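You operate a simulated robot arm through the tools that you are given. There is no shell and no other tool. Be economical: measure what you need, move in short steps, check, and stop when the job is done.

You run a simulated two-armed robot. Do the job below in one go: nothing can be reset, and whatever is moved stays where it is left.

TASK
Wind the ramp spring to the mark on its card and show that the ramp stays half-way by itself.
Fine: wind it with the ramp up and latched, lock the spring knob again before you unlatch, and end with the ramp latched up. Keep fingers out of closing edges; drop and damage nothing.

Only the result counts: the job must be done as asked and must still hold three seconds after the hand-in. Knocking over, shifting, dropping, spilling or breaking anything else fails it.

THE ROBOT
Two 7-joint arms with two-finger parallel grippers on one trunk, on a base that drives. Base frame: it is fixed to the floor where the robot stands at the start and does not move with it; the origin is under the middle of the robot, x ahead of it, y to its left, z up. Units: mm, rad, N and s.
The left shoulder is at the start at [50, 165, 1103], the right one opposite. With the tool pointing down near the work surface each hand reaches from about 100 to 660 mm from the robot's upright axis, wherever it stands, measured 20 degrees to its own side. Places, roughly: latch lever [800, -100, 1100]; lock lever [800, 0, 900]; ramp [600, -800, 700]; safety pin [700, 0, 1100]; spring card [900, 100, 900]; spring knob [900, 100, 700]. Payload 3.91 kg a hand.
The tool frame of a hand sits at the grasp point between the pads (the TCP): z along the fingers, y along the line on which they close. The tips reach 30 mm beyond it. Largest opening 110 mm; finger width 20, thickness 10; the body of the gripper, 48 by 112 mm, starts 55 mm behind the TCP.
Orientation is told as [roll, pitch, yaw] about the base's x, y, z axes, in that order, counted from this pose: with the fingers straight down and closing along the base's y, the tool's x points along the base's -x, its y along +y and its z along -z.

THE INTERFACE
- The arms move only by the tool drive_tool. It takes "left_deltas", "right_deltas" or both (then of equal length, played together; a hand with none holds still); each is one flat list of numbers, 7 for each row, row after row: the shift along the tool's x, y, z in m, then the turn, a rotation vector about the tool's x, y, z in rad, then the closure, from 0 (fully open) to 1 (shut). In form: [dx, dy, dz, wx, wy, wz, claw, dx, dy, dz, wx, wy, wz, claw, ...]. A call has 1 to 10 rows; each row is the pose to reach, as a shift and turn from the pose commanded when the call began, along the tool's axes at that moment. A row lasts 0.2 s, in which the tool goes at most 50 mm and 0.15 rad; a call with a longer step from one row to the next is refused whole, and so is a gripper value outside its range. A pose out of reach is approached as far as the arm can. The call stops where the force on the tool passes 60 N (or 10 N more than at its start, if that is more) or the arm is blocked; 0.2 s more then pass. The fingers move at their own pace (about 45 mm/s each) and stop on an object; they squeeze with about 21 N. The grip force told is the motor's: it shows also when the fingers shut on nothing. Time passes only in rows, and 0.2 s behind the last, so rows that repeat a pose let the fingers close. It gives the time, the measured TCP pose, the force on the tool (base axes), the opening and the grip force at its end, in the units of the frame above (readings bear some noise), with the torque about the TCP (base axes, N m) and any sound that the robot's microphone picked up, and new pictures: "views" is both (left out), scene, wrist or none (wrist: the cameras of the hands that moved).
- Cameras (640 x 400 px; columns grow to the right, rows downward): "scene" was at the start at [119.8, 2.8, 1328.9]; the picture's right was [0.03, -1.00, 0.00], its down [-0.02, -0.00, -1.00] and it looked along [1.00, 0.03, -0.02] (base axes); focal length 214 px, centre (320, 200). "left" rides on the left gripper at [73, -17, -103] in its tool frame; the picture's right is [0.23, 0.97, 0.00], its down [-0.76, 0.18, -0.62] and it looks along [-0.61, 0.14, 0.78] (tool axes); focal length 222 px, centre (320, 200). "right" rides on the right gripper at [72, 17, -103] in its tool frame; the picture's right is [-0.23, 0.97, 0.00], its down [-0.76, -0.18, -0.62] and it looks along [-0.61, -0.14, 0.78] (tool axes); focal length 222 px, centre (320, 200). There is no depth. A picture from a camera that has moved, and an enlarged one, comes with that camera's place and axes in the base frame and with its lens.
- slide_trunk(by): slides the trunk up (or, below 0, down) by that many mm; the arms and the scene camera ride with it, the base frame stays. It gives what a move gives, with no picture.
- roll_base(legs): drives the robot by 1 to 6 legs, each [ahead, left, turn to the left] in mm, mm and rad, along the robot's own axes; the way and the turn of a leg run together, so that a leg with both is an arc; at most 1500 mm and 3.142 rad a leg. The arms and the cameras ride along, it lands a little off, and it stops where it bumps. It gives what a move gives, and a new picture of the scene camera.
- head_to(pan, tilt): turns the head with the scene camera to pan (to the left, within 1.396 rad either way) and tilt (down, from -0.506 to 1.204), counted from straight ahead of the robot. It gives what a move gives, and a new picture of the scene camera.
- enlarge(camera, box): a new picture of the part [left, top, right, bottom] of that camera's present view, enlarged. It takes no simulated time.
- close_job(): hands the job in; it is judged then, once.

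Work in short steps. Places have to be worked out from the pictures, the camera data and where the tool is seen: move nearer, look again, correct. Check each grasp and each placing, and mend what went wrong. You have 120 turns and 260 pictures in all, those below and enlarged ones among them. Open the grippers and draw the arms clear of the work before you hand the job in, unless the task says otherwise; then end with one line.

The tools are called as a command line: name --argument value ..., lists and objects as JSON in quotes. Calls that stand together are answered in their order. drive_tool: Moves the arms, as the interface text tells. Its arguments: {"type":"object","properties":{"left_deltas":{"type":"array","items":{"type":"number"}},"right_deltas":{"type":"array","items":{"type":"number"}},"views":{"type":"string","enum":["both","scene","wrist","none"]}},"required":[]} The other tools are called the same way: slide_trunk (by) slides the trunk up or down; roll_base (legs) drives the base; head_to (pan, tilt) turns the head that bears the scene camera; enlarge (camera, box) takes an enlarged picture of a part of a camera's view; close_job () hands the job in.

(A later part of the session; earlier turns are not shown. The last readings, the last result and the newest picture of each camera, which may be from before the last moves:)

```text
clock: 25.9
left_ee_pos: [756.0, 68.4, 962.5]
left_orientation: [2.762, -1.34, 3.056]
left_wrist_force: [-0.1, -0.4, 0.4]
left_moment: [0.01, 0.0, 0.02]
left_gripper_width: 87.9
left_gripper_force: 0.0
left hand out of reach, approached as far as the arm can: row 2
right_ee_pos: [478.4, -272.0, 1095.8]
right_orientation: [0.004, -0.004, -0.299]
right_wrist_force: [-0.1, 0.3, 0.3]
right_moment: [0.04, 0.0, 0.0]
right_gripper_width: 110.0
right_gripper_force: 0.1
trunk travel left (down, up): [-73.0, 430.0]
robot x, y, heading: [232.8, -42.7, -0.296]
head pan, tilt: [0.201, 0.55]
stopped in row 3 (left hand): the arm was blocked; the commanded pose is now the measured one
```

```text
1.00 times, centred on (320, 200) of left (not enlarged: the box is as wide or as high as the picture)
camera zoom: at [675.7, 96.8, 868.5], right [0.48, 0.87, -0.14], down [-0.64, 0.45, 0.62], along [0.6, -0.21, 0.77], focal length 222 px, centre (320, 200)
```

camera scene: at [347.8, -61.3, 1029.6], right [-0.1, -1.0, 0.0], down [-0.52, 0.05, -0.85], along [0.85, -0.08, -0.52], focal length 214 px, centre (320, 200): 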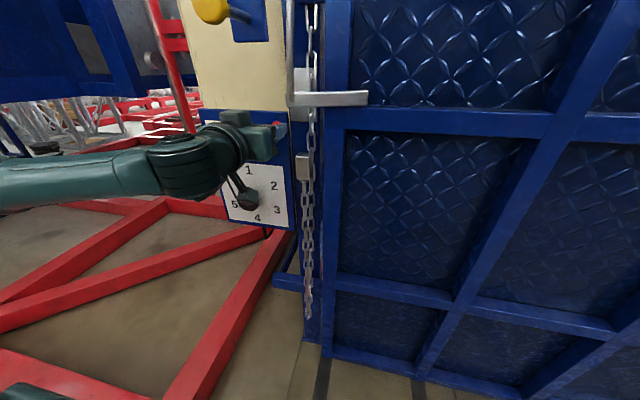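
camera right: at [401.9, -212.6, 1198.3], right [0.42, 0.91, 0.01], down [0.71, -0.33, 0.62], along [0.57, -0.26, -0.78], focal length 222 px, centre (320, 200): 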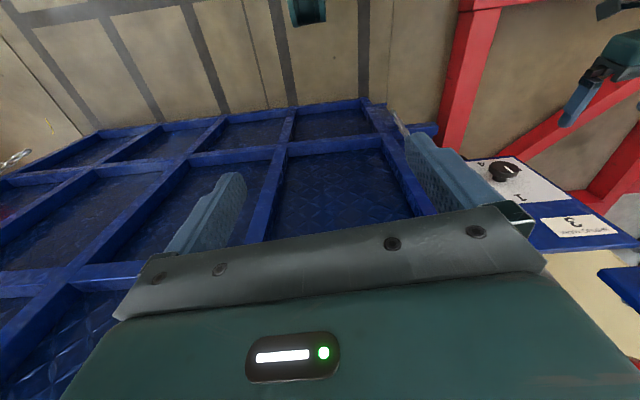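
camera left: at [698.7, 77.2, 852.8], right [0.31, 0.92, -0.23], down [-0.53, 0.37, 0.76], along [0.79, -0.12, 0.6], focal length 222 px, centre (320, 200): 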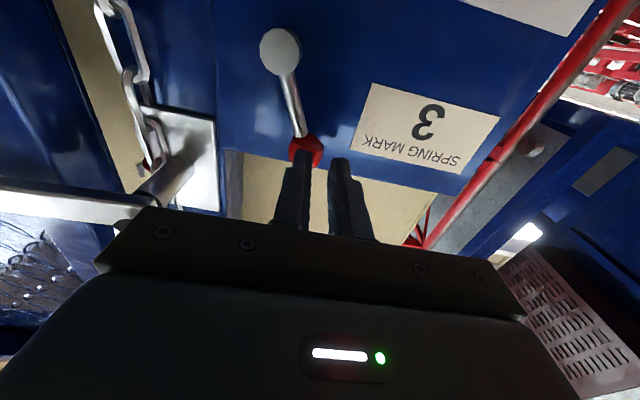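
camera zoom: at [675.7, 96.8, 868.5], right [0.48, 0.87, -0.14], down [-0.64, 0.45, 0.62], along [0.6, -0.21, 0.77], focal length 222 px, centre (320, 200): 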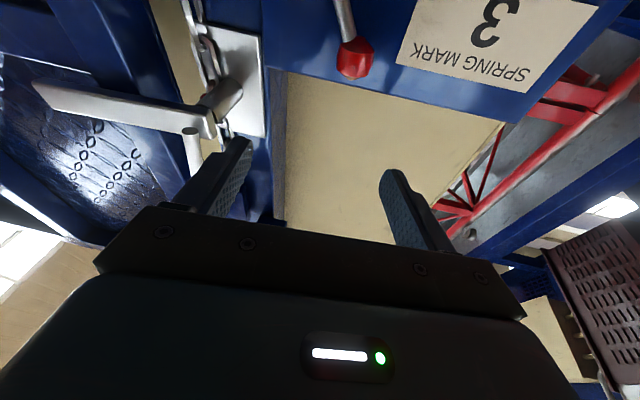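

The lever is now at the left position (up-left), so the spring should be unlocked. I bring the left hand down squarely to 50 mm in front of the knob.

drive_tool --left_deltas '[0.037, 0.0023, -0.006, -0.027, 0.037, -0.011, 0.2, 0.074, 0.0045, -0.012, -0.054, 0.073, -0.022, 0.2, 0.112, 0.007, -0.018, -0.082, 0.11, -0.034, 0.2, 0.149, 0.009, -0.025, -0.109, 0.147, -0.045, 0.2, 0.186, 0.0113, -0.031, -0.136, 0.183, -0.056, 0.2, 0.223, 0.0136, -0.037, -0.163, 0.22, -0.067, 0.2, 0.223, 0.0136, -0.037, -0.163, 0.22, -0.067, 0.2]' --views "both"

```text
clock: 27.5
left_ee_pos: [782.6, 111.7, 741.9]
left_orientation: [-1.139, -1.568, 0.83]
left_wrist_force: [0.3, 0.5, -0.4]
left_moment: [0.0, -0.01, -0.01]
left_gripper_width: 87.7
left_gripper_force: 0.1
left hand out of reach, approached as far as the arm can: row 5, 6, 7
right_ee_pos: [478.9, -271.6, 1096.6]
right_orientation: [0.006, -0.003, -0.299]
right_wrist_force: [0.3, 0.4, -0.4]
right_moment: [0.0, 0.02, 0.02]
right_gripper_width: 109.9
right_gripper_force: 0.1
trunk travel left (down, up): [-73.0, 430.0]
robot x, y, heading: [230.0, -42.4, -0.298]
head pan, tilt: [0.201, 0.55]
camera scene: at [347.9, -61.3, 1029.6], right [-0.1, -1.0, 0.0], down [-0.52, 0.05, -0.85], along [0.85, -0.08, -0.52], focal length 214 px, centre (320, 200)
camera left: at [680.6, 126.9, 669.5], right [0.3, 0.93, -0.23], down [-0.54, 0.36, 0.76], along [0.79, -0.1, 0.61], focal length 222 px, centre (320, 200)
```

scene: 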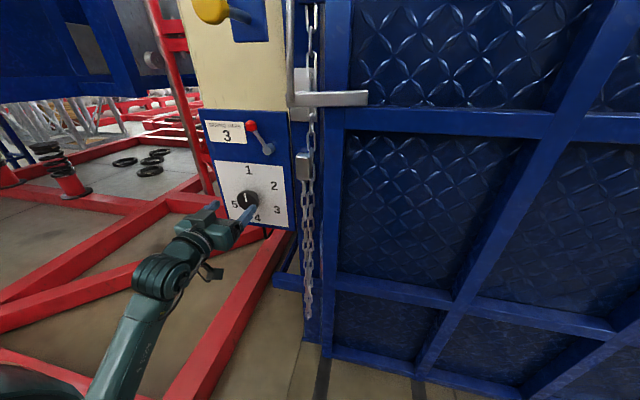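
left: 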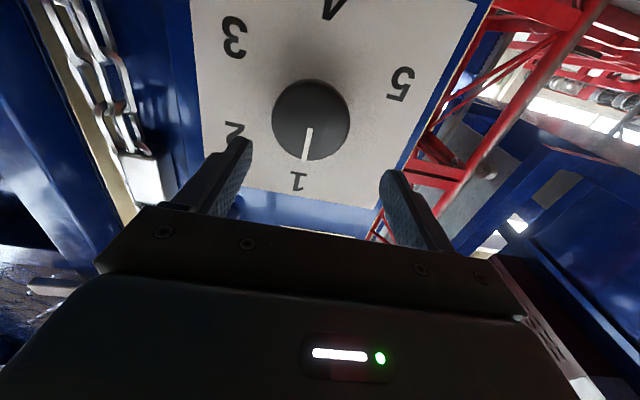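

Lever is at left; knob at ≈(831,83,728) by combining views. I centre on it and pre-roll the hand by −60° before gripping.

drive_tool --left_deltas '[0.002, -0.002, 0, 0, 0, -0.15, 0.2, 0.004, -0.003, 0, 0, 0, -0.3, 0.2, 0.006, -0.005, 0, 0, 0, -0.45, 0.2, 0.008, -0.006, 0, 0, 0, -0.6, 0.2, 0.01, -0.008, 0, 0, 0, -0.75, 0.2, 0.012, -0.01, 0, 0, 0, -0.9, 0.2, 0.014, -0.011, 0, 0, 0, -1.047, 0.2, 0.014, -0.011, 0, 0, 0, -1.047, 0.2]' --views "both"

```text
clock: 29.3
left_ee_pos: [780.2, 99.0, 725.8]
left_orientation: [-1.571, -0.521, 1.267]
left_wrist_force: [0.5, -0.3, -0.6]
left_moment: [0.02, 0.03, 0.0]
left_gripper_width: 88.1
left_gripper_force: 0.0
right_ee_pos: [478.6, -271.5, 1095.5]
right_orientation: [0.005, -0.003, -0.299]
right_wrist_force: [-0.1, -0.9, 0.4]
right_moment: [0.0, 0.0, -0.01]
right_gripper_width: 110.0
right_gripper_force: 0.1
trunk travel left (down, up): [-73.0, 430.0]
robot x, y, heading: [227.6, -43.5, -0.295]
head pan, tilt: [0.201, 0.55]
camera scene: at [347.9, -61.4, 1029.6], right [-0.1, -1.0, 0.0], down [-0.52, 0.05, -0.85], along [0.85, -0.08, -0.52], focal length 214 px, centre (320, 200)
camera left: at [660.5, 61.4, 705.0], right [0.09, 0.27, -0.96], down [-0.37, 0.9, 0.22], along [0.92, 0.34, 0.18], focal length 222 px, centre (320, 200)
```

scene: 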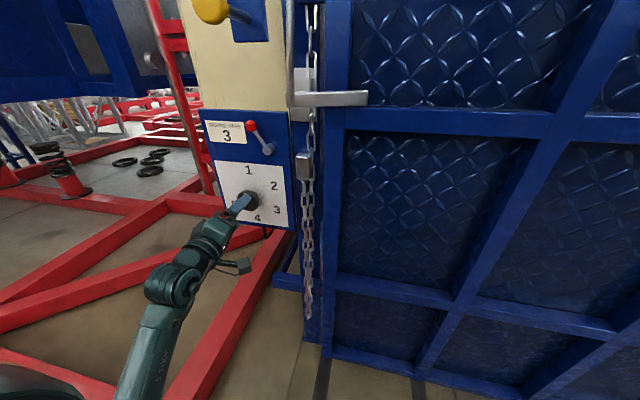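
left: 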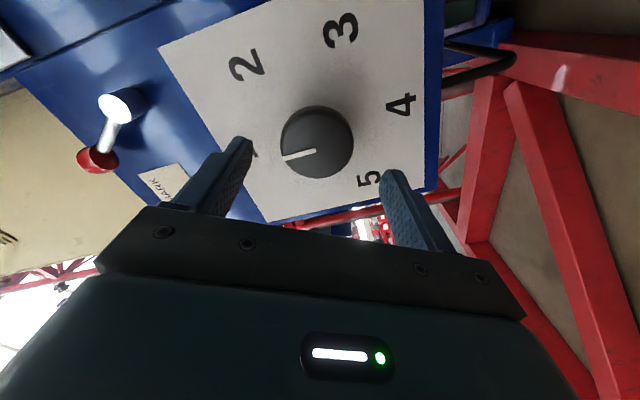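

Well aligned, 5 mm to the right needed. I advance 47 mm over the knob and close.

drive_tool --left_deltas '[0.0035, -0.004, 0.01, 0, 0, 0, 0.2, 0.0035, -0.004, 0.03, 0, 0, 0, 0.2, 0.0035, -0.004, 0.047, 0, 0, 0, 0.2, 0.0035, -0.004, 0.047, 0, 0, 0, 0.6, 0.0035, -0.004, 0.047, 0, 0, 0, 0.6, 0.0035, -0.004, 0.047, 0, 0, 0, 0.6]' --views "wrist"

```text
clock: 30.7
left_ee_pos: [824.0, 80.6, 726.0]
left_orientation: [-1.562, -0.525, 1.268]
left_wrist_force: [-0.1, 8.8, -11.5]
left_moment: [0.14, 0.59, 0.72]
left_gripper_width: 58.9
left_gripper_force: 43.1
right_ee_pos: [479.3, -272.0, 1097.4]
right_orientation: [0.003, -0.003, -0.296]
right_wrist_force: [0.4, -0.7, -0.6]
right_moment: [0.02, 0.02, 0.0]
right_gripper_width: 109.8
right_gripper_force: 0.0
trunk travel left (down, up): [-73.0, 430.0]
robot x, y, heading: [228.7, -46.4, -0.294]
head pan, tilt: [0.201, 0.55]
camera left: at [704.0, 42.0, 704.7], right [0.08, 0.28, -0.96], down [-0.37, 0.9, 0.23], along [0.92, 0.34, 0.17], focal length 222 px, centre (320, 200)
```

left: 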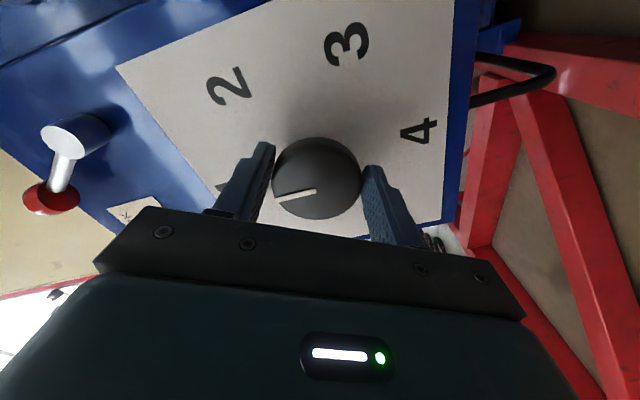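

The knob is gripped (58.9 mm). I turn it clockwise 0.6 rad first, easing 3 mm in the closing direction, and check.

drive_tool --left_deltas '[0, 0.003, 0, 0, 0, 0.12, 0.6, 0, 0.003, 0, 0, 0, 0.24, 0.6, 0, 0.003, 0, 0, 0, 0.36, 0.6, 0, 0.003, 0, 0, 0, 0.48, 0.6, 0, 0.003, 0, 0, 0, 0.6, 0.6]' --views "both"

```text
clock: 31.9
left_ee_pos: [825.9, 84.3, 720.6]
left_orientation: [-1.54, -1.124, 1.243]
left_wrist_force: [-15.1, 23.1, -27.1]
left_moment: [-0.29, 0.03, 1.06]
left_gripper_width: 59.1
left_gripper_force: 45.0
right_ee_pos: [480.7, -268.7, 1096.2]
right_orientation: [0.001, -0.003, -0.299]
right_wrist_force: [0.2, 0.3, 0.4]
right_moment: [0.05, -0.05, -0.01]
right_gripper_width: 110.0
right_gripper_force: 0.0
trunk travel left (down, up): [-73.0, 430.0]
robot x, y, heading: [232.0, -44.3, -0.299]
head pan, tilt: [0.201, 0.55]
camera scene: at [349.0, -59.5, 1029.4], right [-0.09, -1.0, 0.0], down [-0.52, 0.05, -0.85], along [0.85, -0.08, -0.52], focal length 214 px, centre (320, 200)
camera left: at [712.2, 69.6, 665.1], right [0.22, 0.75, -0.63], down [-0.44, 0.65, 0.62], along [0.87, 0.14, 0.48], focal length 222 px, centre (320, 200)
```

scene: 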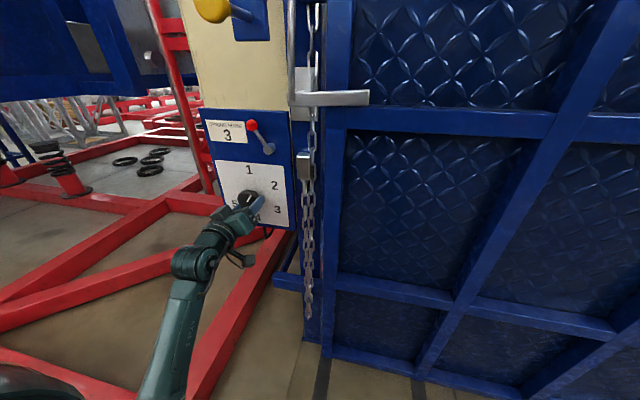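
left: 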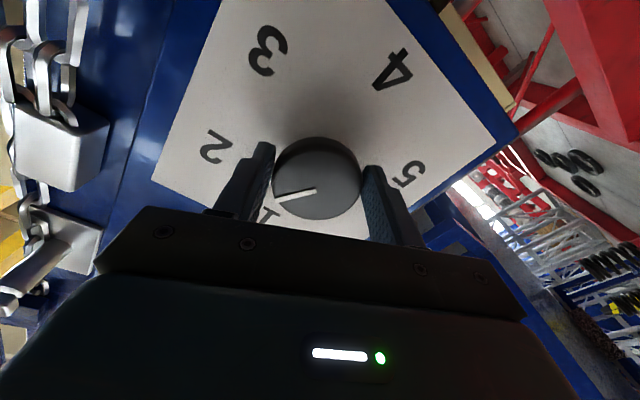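

The knob turns with the hand; side force is ~35 N. I test easing the hand 3 mm left/down to see whether the force falls.

drive_tool --left_deltas '[0.0015, 0.004, 0, 0, 0, 0, 0.6]' --views "none"

```text
clock: 32.3
left_ee_pos: [825.2, 83.0, 720.4]
left_orientation: [-1.552, -1.124, 1.25]
left_wrist_force: [-7.0, 15.8, -17.2]
left_moment: [0.3, 1.46, 0.68]
left_gripper_width: 59.1
left_gripper_force: 45.2
right_ee_pos: [480.1, -270.4, 1095.4]
right_orientation: [0.004, -0.003, -0.299]
right_wrist_force: [-0.9, 0.0, 0.1]
right_moment: [0.01, -0.02, -0.01]
right_gripper_width: 109.9
right_gripper_force: 0.1
trunk travel left (down, up): [-73.0, 430.0]
robot x, y, heading: [228.3, -44.1, -0.294]
head pan, tilt: [0.201, 0.55]
```

Force fell to ~24 N, so I keep easing that way and rotate another 1.2 rad.

drive_tool --left_deltas '[0.001, 0.002, 0, 0, 0, 0.14, 0.6, 0.0015, 0.004, 0, 0, 0, 0.28, 0.6, 0.0015, 0.004, 0, 0, 0, 0.42, 0.6, 0.0015, 0.004, 0, 0, 0, 0.56, 0.6, 0.0015, 0.004, 0, 0, 0, 0.7, 0.6, 0.0015, 0.004, 0, 0, 0, 0.84, 0.6, 0.0015, 0.004, 0, 0, 0, 0.98, 0.6, 0.0015, 0.004, 0, 0, 0, 1.1, 0.6, 0.0015, 0.004, 0, 0, 0, 1.2, 0.6, 0.0015, 0.004, 0, 0, 0, 1.2, 0.6]' --views "both"

```text
clock: 33.2
left_ee_pos: [826.5, 89.9, 720.6]
left_orientation: [-0.729, -1.555, 0.375]
left_wrist_force: [10.8, -6.2, -0.3]
left_moment: [0.09, 0.22, -0.96]
left_gripper_width: 59.3
left_gripper_force: 45.2
left hand out of reach, approached as far as the arm can: row 3, 4
right_ee_pos: [479.8, -275.0, 1096.0]
right_orientation: [0.003, -0.005, -0.304]
right_wrist_force: [0.6, 0.1, -0.2]
right_moment: [-0.04, 0.0, 0.02]
right_gripper_width: 110.0
right_gripper_force: 0.0
trunk travel left (down, up): [-73.0, 430.0]
robot x, y, heading: [232.2, -48.6, -0.303]
head pan, tilt: [0.201, 0.55]
stopped in row 4 (left hand): the force on the tool passed its limit at 73 N (the readings are from after the stop); the commanded pose is now the measured one
camera scene: at [348.8, -63.4, 1029.9], right [-0.1, -0.99, 0.0], down [-0.52, 0.05, -0.85], along [0.85, -0.09, -0.52], focal length 214 px, centre (320, 200)
camera left: at [723.9, 108.3, 650.2], right [0.34, 0.91, -0.24], down [-0.51, 0.39, 0.77], along [0.79, -0.14, 0.6], focal length 222 px, centre (320, 200)
```

scene: 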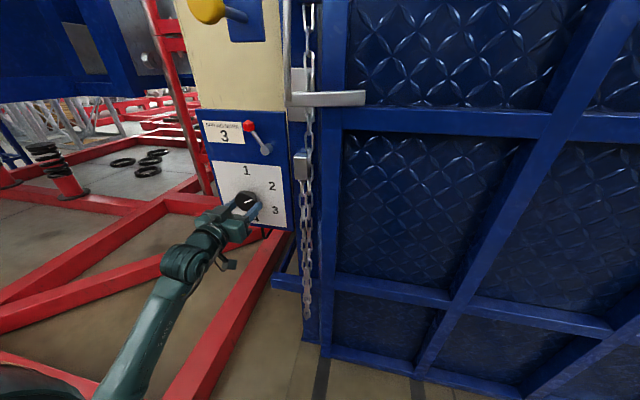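
left: 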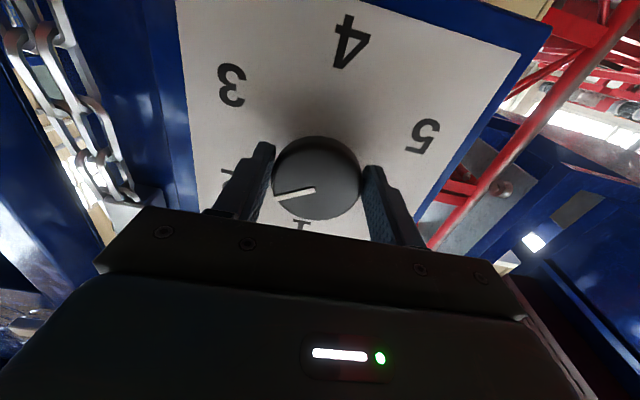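

The knob now points at 2, with the hand at its roll limit and no spring-back torque felt. I release, draw back 35 mm, roll back −60°, and see whether the knob stays.

drive_tool --left_deltas '[0, 0, 0, 0, 0, 0, 0.3, 0, 0, 0, 0, 0, 0, 0.2, 0, 0, -0.035, 0, 0, 0, 0.2, 0, 0, -0.035, 0, 0, -0.15, 0.2, 0, 0, -0.035, 0, 0, -0.3, 0.2, 0, 0, -0.035, 0, 0, -0.45, 0.2, 0, 0, -0.035, 0, 0, -0.6, 0.2, 0, 0, -0.035, 0, 0, -0.75, 0.2, 0, 0, -0.035, 0, 0, -0.9, 0.2, 0, 0, -0.035, 0, 0, -1.05, 0.2]' --views "both"

```text
clock: 35.4
left_ee_pos: [794.7, 102.9, 723.6]
left_orientation: [-1.561, -0.512, 1.214]
left_wrist_force: [0.1, 0.0, 0.4]
left_moment: [0.04, -0.03, 0.04]
left_gripper_width: 88.1
left_gripper_force: 0.1
right_ee_pos: [478.4, -273.5, 1095.6]
right_orientation: [0.004, -0.003, -0.305]
right_wrist_force: [-0.5, -0.7, 0.0]
right_moment: [0.01, -0.01, -0.04]
right_gripper_width: 109.8
right_gripper_force: 0.0
trunk travel left (down, up): [-73.0, 430.0]
robot x, y, heading: [232.3, -49.2, -0.297]
head pan, tilt: [0.201, 0.55]
camera scene: at [347.9, -63.0, 1029.6], right [-0.1, -0.99, 0.0], down [-0.52, 0.05, -0.85], along [0.85, -0.09, -0.52], focal length 214 px, centre (320, 200)
camera left: at [672.2, 71.7, 703.5], right [0.09, 0.26, -0.96], down [-0.32, 0.92, 0.22], along [0.94, 0.29, 0.17], focal length 222 px, centre (320, 200)
```

scene: 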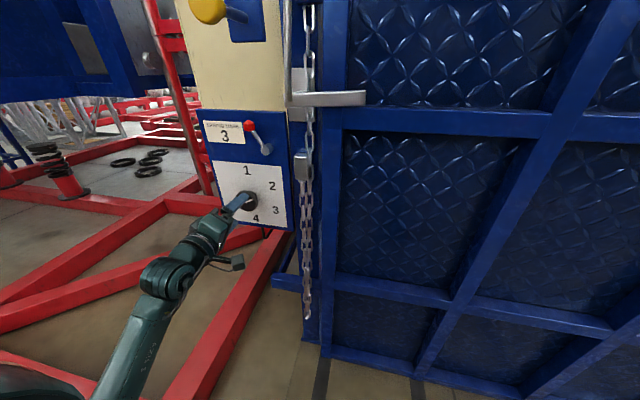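
left: 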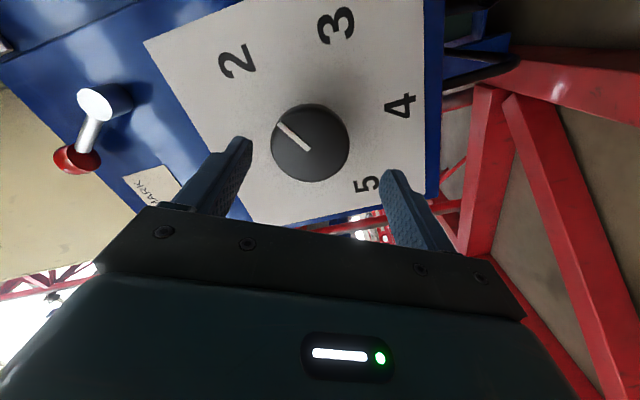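

The knob stays at 2 by itself. I regrip at −65° roll, squared to the panel, after recentring.

drive_tool --left_deltas '[0.004, -0.002, 0.005, -0.03, -0.052, -0.05, 0.2, 0.0069, -0.0033, 0.01, -0.03, -0.052, -0.1, 0.2, 0.0069, -0.0033, 0.0353, -0.03, -0.052, -0.1, 0.2, 0.0069, -0.0033, 0.0353, -0.03, -0.052, -0.1, 0.6, 0.0069, -0.0033, 0.0353, -0.03, -0.052, -0.1, 0.6, 0.0069, -0.0033, 0.0353, -0.03, -0.052, -0.1, 0.6]' --views "wrist"

```text
clock: 36.8
left_ee_pos: [821.1, 81.7, 725.9]
left_orientation: [-1.57, -0.415, 1.275]
left_wrist_force: [10.8, -11.9, 20.9]
left_moment: [-0.1, -0.85, -0.64]
left_gripper_width: 59.6
left_gripper_force: 43.2
right_ee_pos: [476.8, -275.9, 1097.2]
right_orientation: [0.008, -0.006, -0.304]
right_wrist_force: [-0.5, 0.1, 0.7]
right_moment: [0.03, 0.02, 0.01]
right_gripper_width: 110.0
right_gripper_force: 0.1
trunk travel left (down, up): [-73.0, 430.0]
robot x, y, heading: [230.9, -43.6, -0.304]
head pan, tilt: [0.201, 0.55]
camera left: at [701.8, 41.4, 713.0], right [0.05, 0.18, -0.98], down [-0.37, 0.92, 0.14], along [0.93, 0.36, 0.11], focal length 222 px, centre (320, 200)
```

left: 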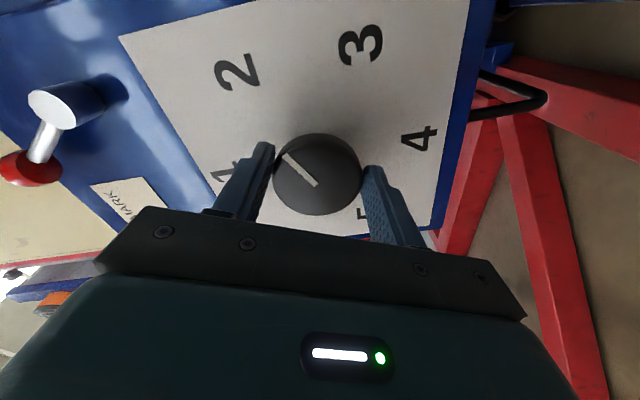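

Gripped; the force asks for ~3 mm up/right. I ease that and rotate +1.0 rad.

drive_tool --left_deltas '[0, -0.003, 0, 0, 0, 0.13, 0.6, 0, -0.003, 0, 0, 0, 0.26, 0.6, 0, -0.003, 0, 0, 0, 0.39, 0.6, 0, -0.003, 0, 0, 0, 0.52, 0.6, 0, -0.003, 0, 0, 0, 0.65, 0.6, 0, -0.003, 0, 0, 0, 0.77, 0.6, 0, -0.003, 0, 0, 0, 0.89, 0.6, 0, -0.003, 0, 0, 0, 1.0, 0.6]' --views "wrist"

```text
clock: 38.6
left_ee_pos: [822.6, 87.0, 722.7]
left_orientation: [-1.509, -1.305, 1.225]
left_wrist_force: [-31.8, 26.4, -11.4]
left_moment: [-0.02, 0.32, 0.98]
left_gripper_width: 59.5
left_gripper_force: 44.7
left hand out of reach, approached as far as the arm can: row 8
right_ee_pos: [477.8, -271.7, 1097.0]
right_orientation: [0.004, -0.006, -0.302]
right_wrist_force: [0.6, 0.5, -0.7]
right_moment: [-0.04, -0.01, -0.02]
right_gripper_width: 110.0
right_gripper_force: 0.0
trunk travel left (down, up): [-73.0, 430.0]
robot x, y, heading: [232.1, -46.4, -0.306]
head pan, tilt: [0.201, 0.55]
camera left: at [713.3, 81.5, 659.0], right [0.24, 0.85, -0.47], down [-0.48, 0.53, 0.7], along [0.84, 0.06, 0.54], focal length 222 px, centre (320, 200)
```

left: 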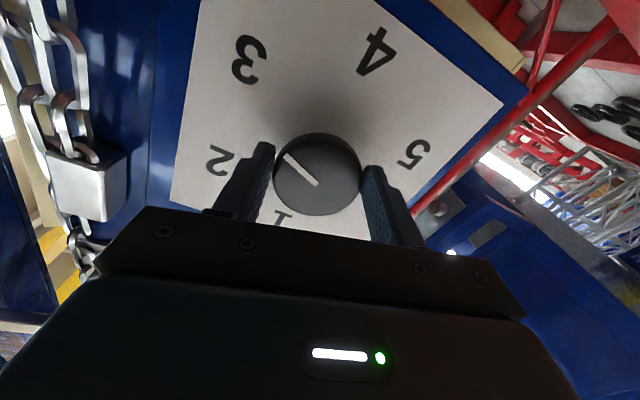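

Pointer reads ≈111°, about 9° short of 3. I open in place, roll back 0.6 rad around the knob, and regrip for the last bit.

drive_tool --left_deltas '[0, 0, 0, 0, 0, 0, 0.2, 0, 0, 0, 0, 0, 0, 0.2, 0, 0, 0, 0, 0, -0.15, 0.2, 0, 0, 0, 0, 0, -0.3, 0.2, 0, 0, 0, 0, 0, -0.45, 0.2, 0, 0, 0, 0, 0, -0.6, 0.2, 0, 0, 0, 0, 0, -0.6, 0.2]' --views "wrist"

```text
clock: 40.2
left_ee_pos: [823.5, 82.9, 724.6]
left_orientation: [-1.556, -0.7, 1.269]
left_wrist_force: [0.6, 0.4, -0.5]
left_moment: [-0.03, -0.04, -0.01]
left_gripper_width: 88.0
left_gripper_force: 0.0
right_ee_pos: [478.1, -274.4, 1096.6]
right_orientation: [0.006, -0.004, -0.302]
right_wrist_force: [0.1, 0.5, 0.0]
right_moment: [0.0, 0.0, 0.0]
right_gripper_width: 110.2
right_gripper_force: 0.0
trunk travel left (down, up): [-73.0, 430.0]
robot x, y, heading: [231.1, -42.2, -0.302]
head pan, tilt: [0.201, 0.55]
camera left: at [705.3, 47.9, 692.1], right [0.12, 0.44, -0.89], down [-0.39, 0.84, 0.36], along [0.91, 0.31, 0.27], focal length 222 px, centre (320, 200)
```

left: 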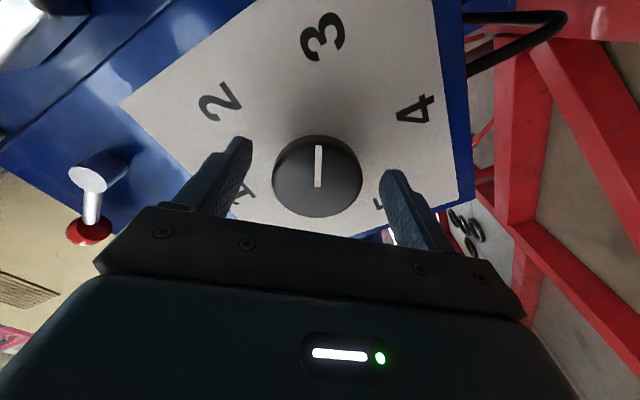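

Pointer now reads ≈117°, close to 3 (120°). I enlarge to measure precisely.

enlarge --camera "left" --box '[240, 120, 400, 220]'

```text
4.00 times, centred on (320, 170) of left
camera zoom: at [705.3, 47.9, 692.1], right [0.12, 0.44, -0.89], down [-0.39, 0.84, 0.36], along [0.91, 0.31, 0.27], focal length 888 px, centre (320, 320)
```

zoom: 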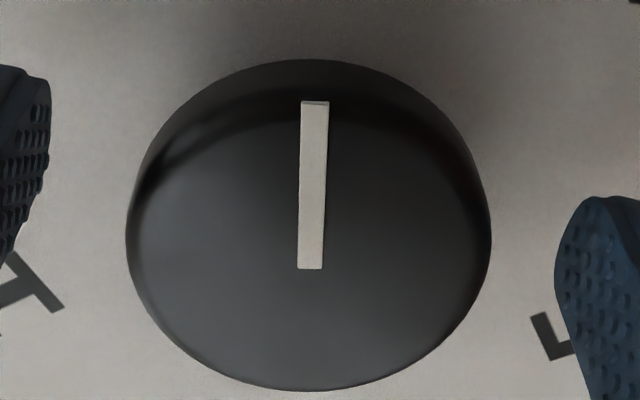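

The pointer measures ≈119°, on the 3. I withdraw, close the fingers, and rise to the left of the lock ball with the roll returned to neutral.

drive_tool --left_deltas '[0, 0, -0.04, 0, 0, 0, 0.2, -0.0233, -0.0233, -0.04, 0, 0, 0.14, 1, -0.0466, -0.0466, -0.04, 0, 0, 0.28, 1, -0.07, -0.07, -0.04, 0, 0, 0.42, 1, -0.0932, -0.0932, -0.04, 0, 0, 0.56, 1, -0.1165, -0.1165, -0.04, 0, 0, 0.7, 1, -0.1395, -0.14, -0.04, 0, 0, 0.84, 1, -0.1395, -0.14, -0.04, 0, 0, 0.84, 1]' --views "both"

enlarge --camera "scene" --box '[190, 100, 310, 240]'

```text
clock: 42.0
left_ee_pos: [794.3, 109.4, 922.5]
left_orientation: [-1.139, -1.541, 0.847]
left_wrist_force: [-0.5, 0.0, -0.3]
left_moment: [0.04, -0.02, -0.03]
left_gripper_width: 0.0
left_gripper_force: 21.3
right_ee_pos: [479.2, -274.3, 1095.6]
right_orientation: [0.005, -0.003, -0.303]
right_wrist_force: [0.3, -0.8, 0.2]
right_moment: [0.02, 0.0, 0.03]
right_gripper_width: 110.1
right_gripper_force: 0.0
trunk travel left (down, up): [-73.0, 430.0]
robot x, y, heading: [231.1, -50.3, -0.301]
head pan, tilt: [0.201, 0.55]
camera scene: at [347.8, -63.0, 1029.7], right [-0.1, -0.99, 0.0], down [-0.52, 0.05, -0.85], along [0.85, -0.09, -0.52], focal length 214 px, centre (320, 200)
camera left: at [689.2, 121.6, 851.9], right [0.28, 0.93, -0.25], down [-0.53, 0.37, 0.76], along [0.8, -0.08, 0.59], focal length 222 px, centre (320, 200)
```

scene: 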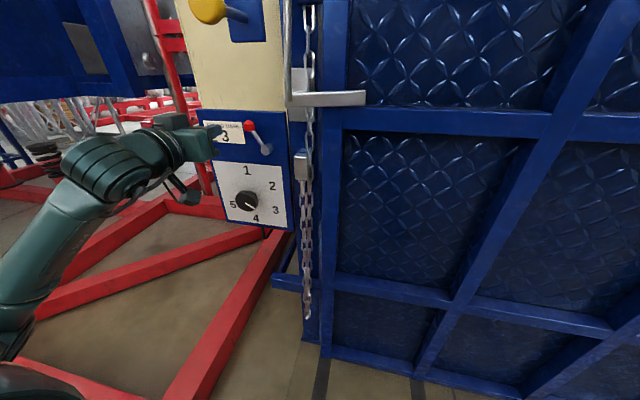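
left: 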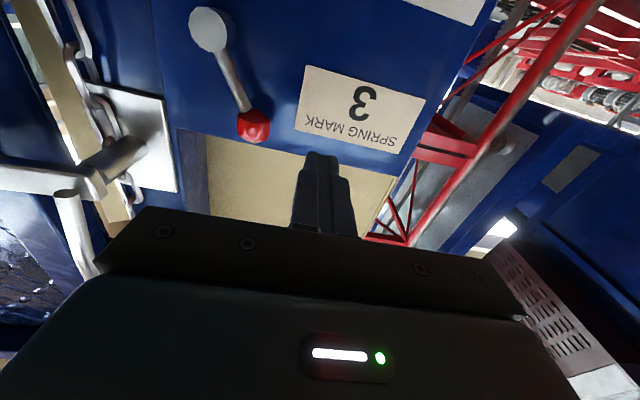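

```text
2.86 times, centred on (250, 170) of scene
camera zoom: at [347.8, -63.0, 1029.7], right [-0.1, -0.99, 0.0], down [-0.52, 0.05, -0.85], along [0.85, -0.09, -0.52], focal length 613 px, centre (520, 286)
```

zoom: 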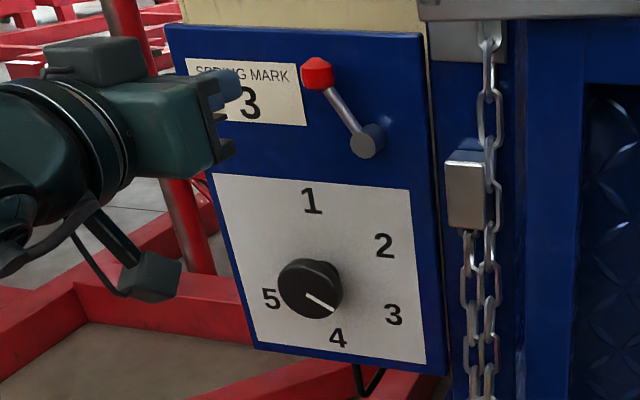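

The pointer lines up with 3. Ball at ≈(826,47,917), 50 mm right of the hand; I advance 29 mm and push it right until it stops.

drive_tool --left_deltas '[0, 0, 0.029, 0, 0, 0, 1, 0, -0.02, 0.029, 0, 0, 0, 1, 0, -0.035, 0.029, 0, 0, 0, 1, -0.003, -0.05, 0.029, 0, 0, 0, 1, -0.003, -0.065, 0.029, 0, 0, 0, 1, 0, -0.08, 0.029, 0, 0, 0, 1, 0, -0.09, 0.029, 0, 0, 0, 1, 0, -0.096, 0.029, 0, 0, 0, 1]' --views "both"

```text
clock: 43.8
left_ee_pos: [794.0, 13.1, 926.0]
left_orientation: [-1.277, -1.539, 1.0]
left_wrist_force: [-3.6, 21.2, 2.8]
left_moment: [-0.12, -0.08, 0.54]
left_gripper_width: 0.2
left_gripper_force: 20.8
right_ee_pos: [477.4, -270.5, 1097.0]
right_orientation: [0.003, -0.005, -0.301]
right_wrist_force: [0.8, 0.5, 0.1]
right_moment: [-0.01, -0.01, 0.02]
right_gripper_width: 109.9
right_gripper_force: 0.0
trunk travel left (down, up): [-73.0, 430.0]
robot x, y, heading: [228.1, -45.0, -0.302]
head pan, tilt: [0.201, 0.55]
camera scene: at [347.5, -60.8, 1029.8], right [-0.1, -1.0, 0.0], down [-0.52, 0.05, -0.85], along [0.85, -0.09, -0.52], focal length 214 px, centre (320, 200)
camera left: at [688.7, 23.7, 854.1], right [0.26, 0.93, -0.26], down [-0.54, 0.36, 0.76], along [0.8, -0.06, 0.59], focal length 222 px, centre (320, 200)
```

scene: 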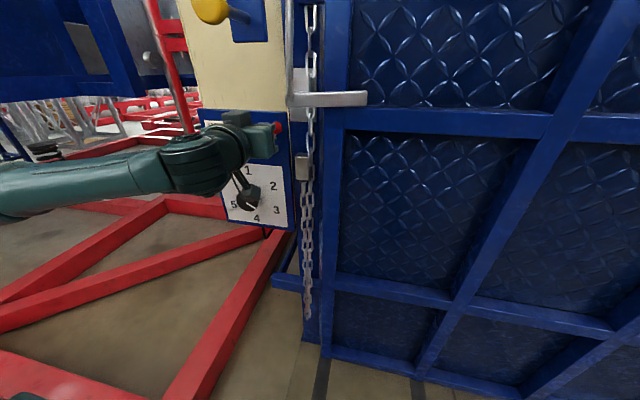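
left: 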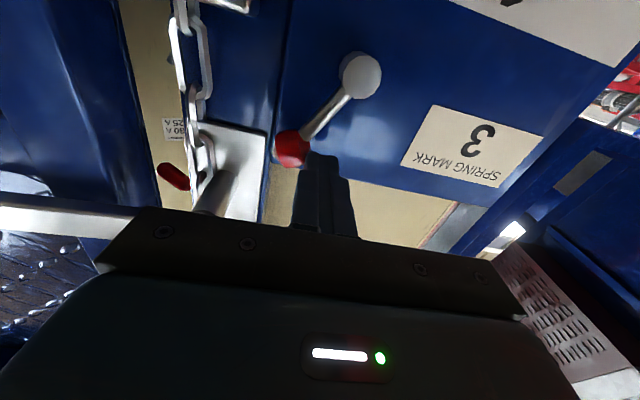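

The lever is back at the right stop with 21 N reaction. I press 4 mm more to seat it, then draw back and check with the scene camera.

drive_tool --left_deltas '[0, -0.005, 0, 0, 0, 0, 1, 0, -0.005, 0, 0, 0, 0, 1, 0, 0.02, 0, 0, 0, 0, 1, 0, 0.03, -0.03, 0, 0, 0, 1, 0, 0.07, -0.04, 0, 0, 0, 1, 0, 0.11, -0.04, 0, 0, 0, 1]' --views "none"

enlarge --camera "scene" --box '[190, 100, 310, 240]'

```text
clock: 45.2
left_ee_pos: [781.8, 122.7, 920.8]
left_orientation: [-1.144, -1.544, 0.848]
left_wrist_force: [-0.1, 0.0, 0.2]
left_moment: [0.0, 0.0, 0.04]
left_gripper_width: 0.0
left_gripper_force: 21.1
right_ee_pos: [477.6, -274.2, 1095.4]
right_orientation: [0.005, -0.003, -0.305]
right_wrist_force: [0.4, 0.4, 0.1]
right_moment: [0.01, -0.02, 0.01]
right_gripper_width: 110.0
right_gripper_force: 0.0
trunk travel left (down, up): [-73.0, 430.0]
robot x, y, heading: [228.5, -48.3, -0.299]
head pan, tilt: [0.201, 0.55]
```

```text
2.86 times, centred on (250, 170) of scene
camera zoom: at [347.9, -63.0, 1029.7], right [-0.1, -0.99, 0.0], down [-0.52, 0.05, -0.85], along [0.85, -0.09, -0.52], focal length 613 px, centre (520, 286)
```

zoom: 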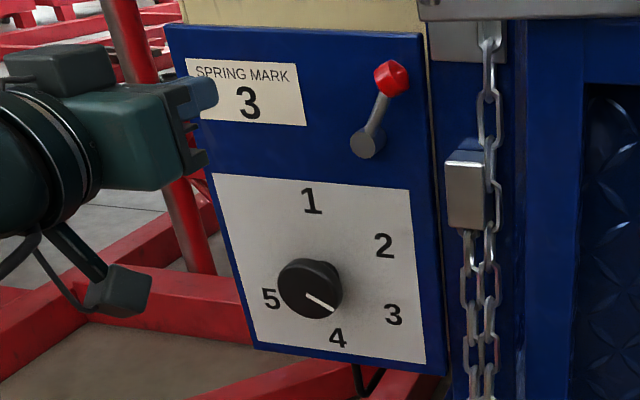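

Locked with the pointer at 3. Now I back off 100 mm and raise the trunk to examine the latch and pin.

roll_base --legs '[[-100, 0, 0]]'

slide_trunk --by 200

head_to --pan 0.25 --tilt 0.3

enlarge --camera "scene" --box '[240, 100, 400, 200]'

```text
clock: 46.3
left_ee_pos: [687.9, 152.7, 922.0]
left_orientation: [-1.158, -1.541, 0.869]
left_wrist_force: [0.3, -0.3, -0.9]
left_moment: [0.02, 0.02, 0.01]
left_gripper_width: 0.0
left_gripper_force: 20.7
right_ee_pos: [383.6, -245.5, 1096.5]
right_orientation: [0.005, -0.004, -0.303]
right_wrist_force: [-0.5, -0.6, 0.2]
right_moment: [-0.02, -0.01, 0.03]
right_gripper_width: 109.8
right_gripper_force: 0.0
trunk travel left (down, up): [-73.0, 430.0]
robot x, y, heading: [136.0, -14.7, -0.3]
head pan, tilt: [0.201, 0.55]
camera scene: at [253.8, -33.6, 1029.7], right [-0.1, -1.0, 0.0], down [-0.52, 0.05, -0.85], along [0.85, -0.08, -0.52], focal length 214 px, centre (320, 200)
```

scene: 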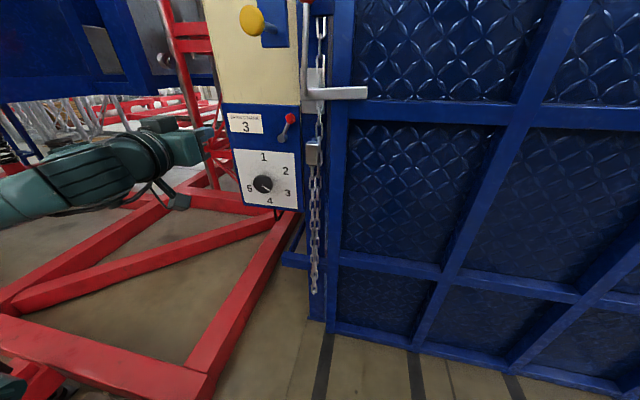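

```text
clock: 48.5
left_ee_pos: [687.6, 153.0, 1121.1]
left_orientation: [-1.154, -1.542, 0.865]
left_wrist_force: [0.1, -0.1, 0.1]
left_moment: [0.01, 0.0, -0.02]
left_gripper_width: 0.2
left_gripper_force: 20.9
right_ee_pos: [384.5, -244.6, 1296.2]
right_orientation: [0.005, -0.004, -0.301]
right_wrist_force: [-0.3, -0.3, -0.5]
right_moment: [0.03, 0.0, 0.0]
right_gripper_width: 109.9
right_gripper_force: 0.0
trunk travel left (down, up): [-273.0, 230.0]
robot x, y, heading: [133.3, -13.2, -0.301]
head pan, tilt: [0.201, 0.55]
```

```text
clock: 49.2
left_ee_pos: [687.3, 153.2, 1120.9]
left_orientation: [-1.158, -1.54, 0.869]
left_wrist_force: [-0.1, 0.2, -0.1]
left_moment: [-0.03, 0.0, -0.01]
left_gripper_width: 0.1
left_gripper_force: 21.0
right_ee_pos: [384.4, -242.1, 1295.1]
right_orientation: [0.005, -0.003, -0.303]
right_wrist_force: [-0.1, -0.7, 0.3]
right_moment: [0.03, 0.03, 0.0]
right_gripper_width: 110.1
right_gripper_force: 0.2
trunk travel left (down, up): [-273.0, 230.0]
robot x, y, heading: [136.1, -15.3, -0.299]
head pan, tilt: [0.25, 0.3]
camera scene: at [257.7, -29.4, 1252.6], right [-0.05, -1.0, 0.0], down [-0.3, 0.01, -0.96], along [0.95, -0.05, -0.3], focal length 214 px, centre (320, 200)
```

scene: 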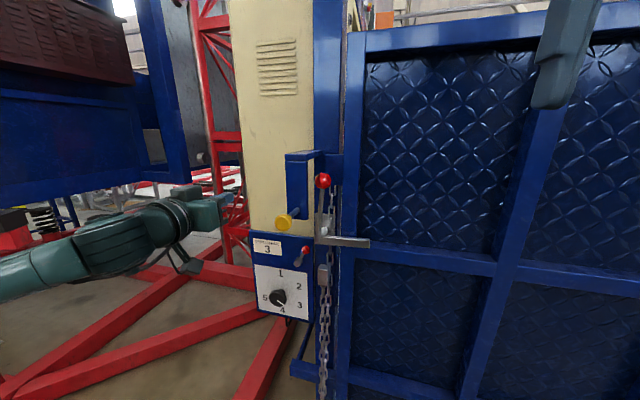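

```text
4.00 times, centred on (320, 150) of scene
camera zoom: at [257.7, -29.4, 1252.6], right [-0.05, -1.0, 0.0], down [-0.3, 0.01, -0.96], along [0.95, -0.05, -0.3], focal length 858 px, centre (320, 400)
```

zoom: 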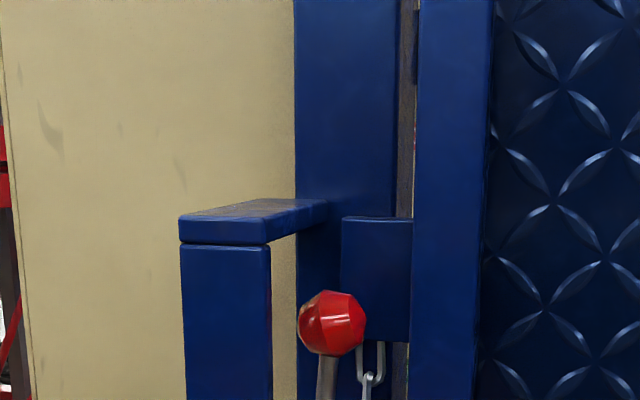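

I back off another 120 mm, then bring the left hand in line with the yellow pin head, still short of it.

roll_base --legs '[[-120, 0, 0]]'

drive_tool --left_deltas '[0.007, -0.028, 0.01, 0, 0, 0, 0.7, 0.014, -0.055, 0.02, 0, 0, 0, 0.45, 0.022, -0.083, 0.03, 0, 0, 0, 0.45, 0.029, -0.11, 0.04, 0, 0, 0, 0.45, 0.036, -0.138, 0.05, 0, 0, 0, 0.45, 0.036, -0.138, 0.05, 0, 0, 0, 0.45]' --views "both"

```text
clock: 50.5
left_ee_pos: [575.4, 189.7, 1122.0]
left_orientation: [-1.18, -1.54, 0.894]
left_wrist_force: [-0.7, 0.0, -0.1]
left_moment: [0.03, 0.03, 0.01]
left_gripper_width: 0.0
left_gripper_force: 21.3
right_ee_pos: [272.8, -209.0, 1295.5]
right_orientation: [0.005, -0.003, -0.301]
right_wrist_force: [-1.1, -0.2, 0.3]
right_moment: [-0.01, -0.02, 0.02]
right_gripper_width: 110.0
right_gripper_force: 0.0
trunk travel left (down, up): [-273.0, 230.0]
robot x, y, heading: [25.5, 17.1, -0.297]
head pan, tilt: [0.25, 0.3]
camera scene: at [145.5, 5.3, 1252.7], right [-0.05, -1.0, 0.0], down [-0.29, 0.01, -0.96], along [0.95, -0.05, -0.29], focal length 214 px, centre (320, 200)
```

scene: 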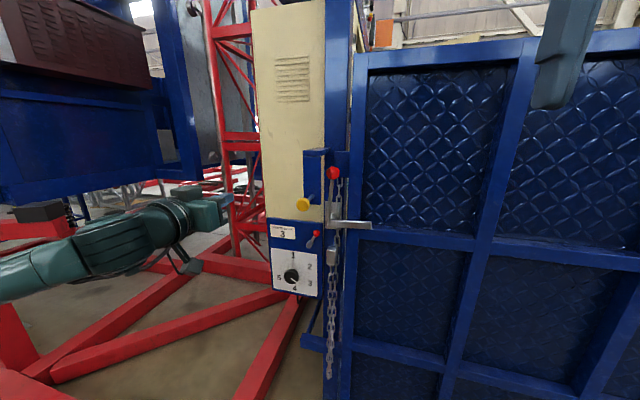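

```text
clock: 51.9
left_ee_pos: [565.3, 18.6, 1136.3]
left_orientation: [-1.038, -1.531, 0.738]
left_wrist_force: [0.2, -1.6, -0.5]
left_moment: [-0.02, -0.08, 0.08]
left_gripper_width: 60.2
left_gripper_force: 0.0
left hand out of reach, approached as far as the arm can: row 2, 3, 4, 5, 6
right_ee_pos: [272.7, -214.6, 1295.0]
right_orientation: [0.012, -0.002, -0.298]
right_wrist_force: [-0.7, -1.7, -0.6]
right_moment: [0.15, 0.0, 0.03]
right_gripper_width: 110.1
right_gripper_force: 0.0
trunk travel left (down, up): [-273.0, 230.0]
robot x, y, heading: [30.0, 19.4, -0.296]
head pan, tilt: [0.25, 0.3]
camera scene: at [146.0, 0.2, 1252.6], right [-0.05, -1.0, 0.0], down [-0.3, 0.02, -0.96], along [0.95, -0.04, -0.3], focal length 214 px, centre (320, 200)
camera left: at [460.2, 32.2, 1066.8], right [0.28, 0.92, -0.26], down [-0.52, 0.38, 0.77], along [0.81, -0.08, 0.59], focal length 222 px, centre (320, 200)
```

scene: 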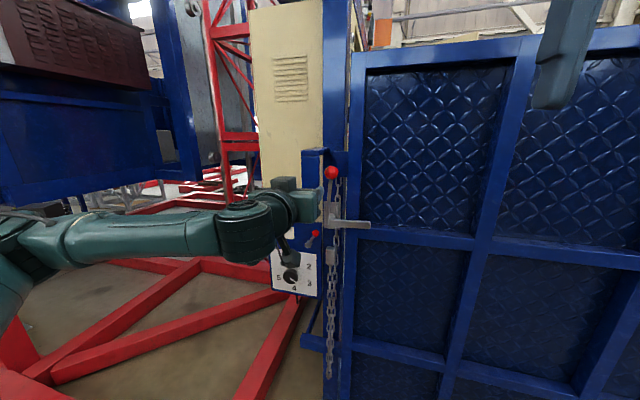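
left: 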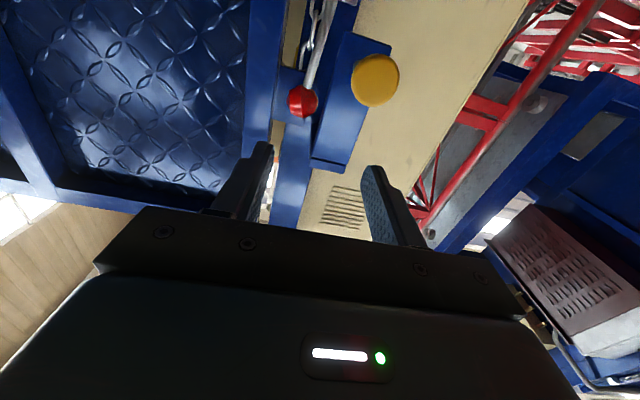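

Pin head at ≈(645,23,1085). I lower the trunk 50 mm and shift the hand 27 mm left to line up.

slide_trunk --by -50

drive_tool --left_deltas '[0, 0.014, 0.0, 0, -0.02, 0, 0.45, 0, 0.027, 0.01, 0, -0.035, 0, 0.45, 0, 0.027, 0.02, 0, -0.035, 0, 0.45, 0, 0.027, 0.02, 0, -0.035, 0, 0.45]' --views "wrist"

```text
clock: 52.8
left_ee_pos: [565.6, 23.6, 1087.5]
left_orientation: [-1.152, -1.528, 0.848]
left_wrist_force: [-0.4, 0.3, -0.5]
left_moment: [0.0, -0.01, -0.01]
left_gripper_width: 60.4
left_gripper_force: 0.1
right_ee_pos: [273.6, -209.7, 1246.6]
right_orientation: [0.006, -0.004, -0.301]
right_wrist_force: [-0.4, 0.0, -0.2]
right_moment: [0.05, 0.0, 0.0]
right_gripper_width: 110.2
right_gripper_force: 0.0
trunk travel left (down, up): [-223.0, 280.0]
robot x, y, heading: [24.2, 16.4, -0.298]
head pan, tilt: [0.25, 0.3]
```

```text
clock: 53.8
left_ee_pos: [592.6, 43.2, 1086.4]
left_orientation: [-2.001, -1.529, 1.698]
left_wrist_force: [-0.5, -0.2, 0.4]
left_moment: [0.02, -0.02, -0.05]
left_gripper_width: 60.4
left_gripper_force: 0.0
right_ee_pos: [273.6, -209.7, 1245.6]
right_orientation: [0.006, -0.004, -0.301]
right_wrist_force: [-0.2, 0.2, -0.2]
right_moment: [0.0, 0.02, 0.01]
right_gripper_width: 109.9
right_gripper_force: 0.1
trunk travel left (down, up): [-223.0, 280.0]
robot x, y, heading: [24.7, 17.6, -0.295]
head pan, tilt: [0.25, 0.3]
camera left: at [489.2, 54.6, 1012.0], right [0.29, 0.92, -0.26], down [-0.55, 0.39, 0.74], along [0.79, -0.07, 0.61], focal length 222 px, centre (320, 200)
```

left: 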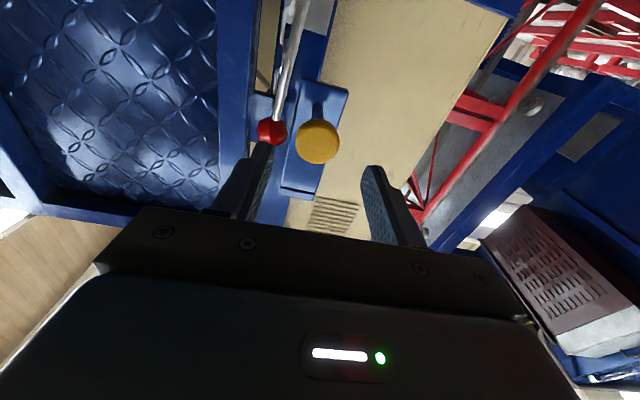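

Nearly aligned. I advance 48 mm, lower 5 mm, and close on the pin head.

drive_tool --left_deltas '[0.004, -0.001, 0.02, 0, 0, 0, 0.45, 0.005, -0.002, 0.048, 0, 0, 0, 0.45, 0.005, -0.002, 0.048, 0, 0, 0, 0.85, 0.005, -0.002, 0.048, 0, 0, 0, 0.85, 0.005, -0.002, 0.048, 0, 0, 0, 0.85]' --views "wrist"

```text
clock: 55.0
left_ee_pos: [637.0, 27.5, 1093.7]
left_orientation: [-2.114, -1.532, 1.799]
left_wrist_force: [-8.1, -22.2, 4.2]
left_moment: [-0.42, -0.29, -0.62]
left_gripper_width: 33.2
left_gripper_force: 44.9
left hand out of reach, approached as far as the arm can: row 2, 3, 4, 5
right_ee_pos: [271.2, -212.2, 1246.8]
right_orientation: [0.01, -0.004, -0.3]
right_wrist_force: [-0.1, 0.4, -0.2]
right_moment: [-0.02, -0.03, 0.03]
right_gripper_width: 109.8
right_gripper_force: 0.0
trunk travel left (down, up): [-223.0, 280.0]
robot x, y, heading: [28.0, 17.0, -0.299]
head pan, tilt: [0.25, 0.3]
camera left: at [534.0, 40.3, 1020.4], right [0.3, 0.92, -0.26], down [-0.54, 0.39, 0.74], along [0.78, -0.08, 0.62], focal length 222 px, centre (320, 200)
```

left: 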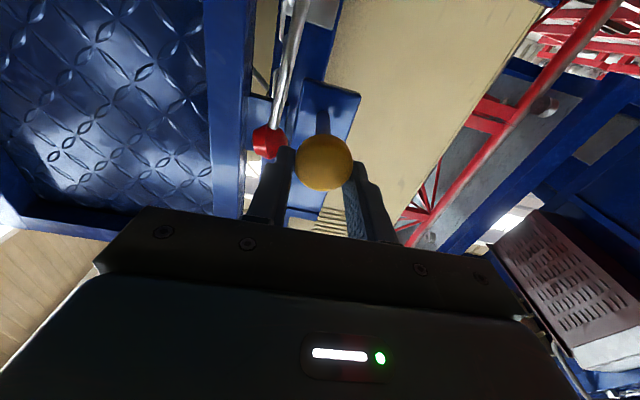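

Pin head gripped (33 mm). I pull straight out 45 mm and watch the force.

drive_tool --left_deltas '[0, 0, -0.015, 0, 0, 0, 0.85, 0, 0, -0.03, 0, 0, 0, 0.85, 0, 0, -0.045, 0, 0, 0, 0.85, 0, 0, -0.045, 0, 0, 0, 0.85]' --views "both"

```text
clock: 56.0
left_ee_pos: [594.8, 48.9, 1091.8]
left_orientation: [-1.957, -1.53, 1.656]
left_wrist_force: [0.5, 0.4, 0.3]
left_moment: [0.03, 0.01, 0.01]
left_gripper_width: 16.7
left_gripper_force: 0.2
right_ee_pos: [272.9, -208.9, 1245.4]
right_orientation: [0.004, -0.003, -0.298]
right_wrist_force: [-0.9, -0.3, 0.6]
right_moment: [-0.05, 0.01, 0.0]
right_gripper_width: 110.0
right_gripper_force: 0.0
trunk travel left (down, up): [-223.0, 280.0]
robot x, y, heading: [23.2, 18.2, -0.299]
head pan, tilt: [0.25, 0.3]
camera scene: at [145.8, 5.7, 1202.6], right [-0.05, -1.0, 0.0], down [-0.3, 0.01, -0.96], along [0.95, -0.04, -0.3], focal length 214 px, centre (320, 200)
camera left: at [491.5, 59.9, 1017.0], right [0.29, 0.92, -0.26], down [-0.55, 0.39, 0.74], along [0.79, -0.07, 0.61], focal length 222 px, centre (320, 200)
```

scene: 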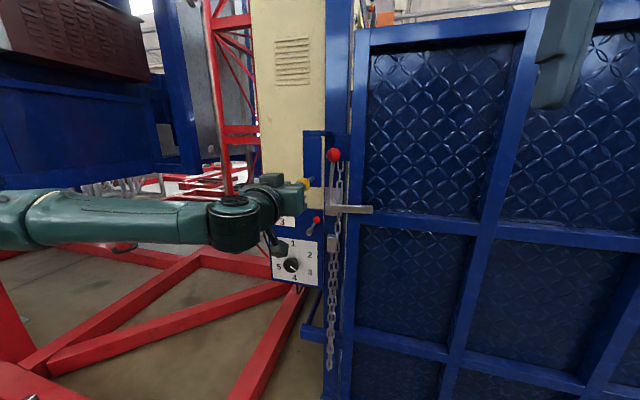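
left: 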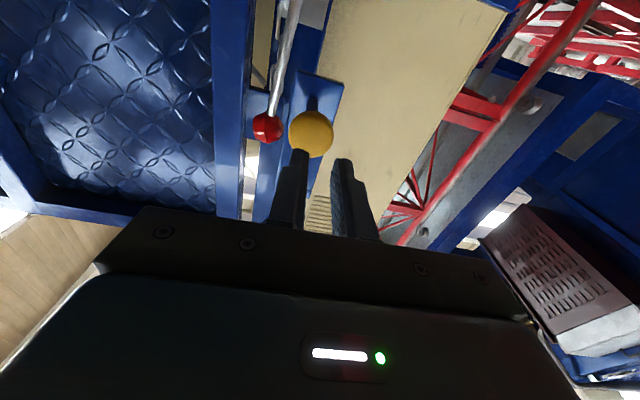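

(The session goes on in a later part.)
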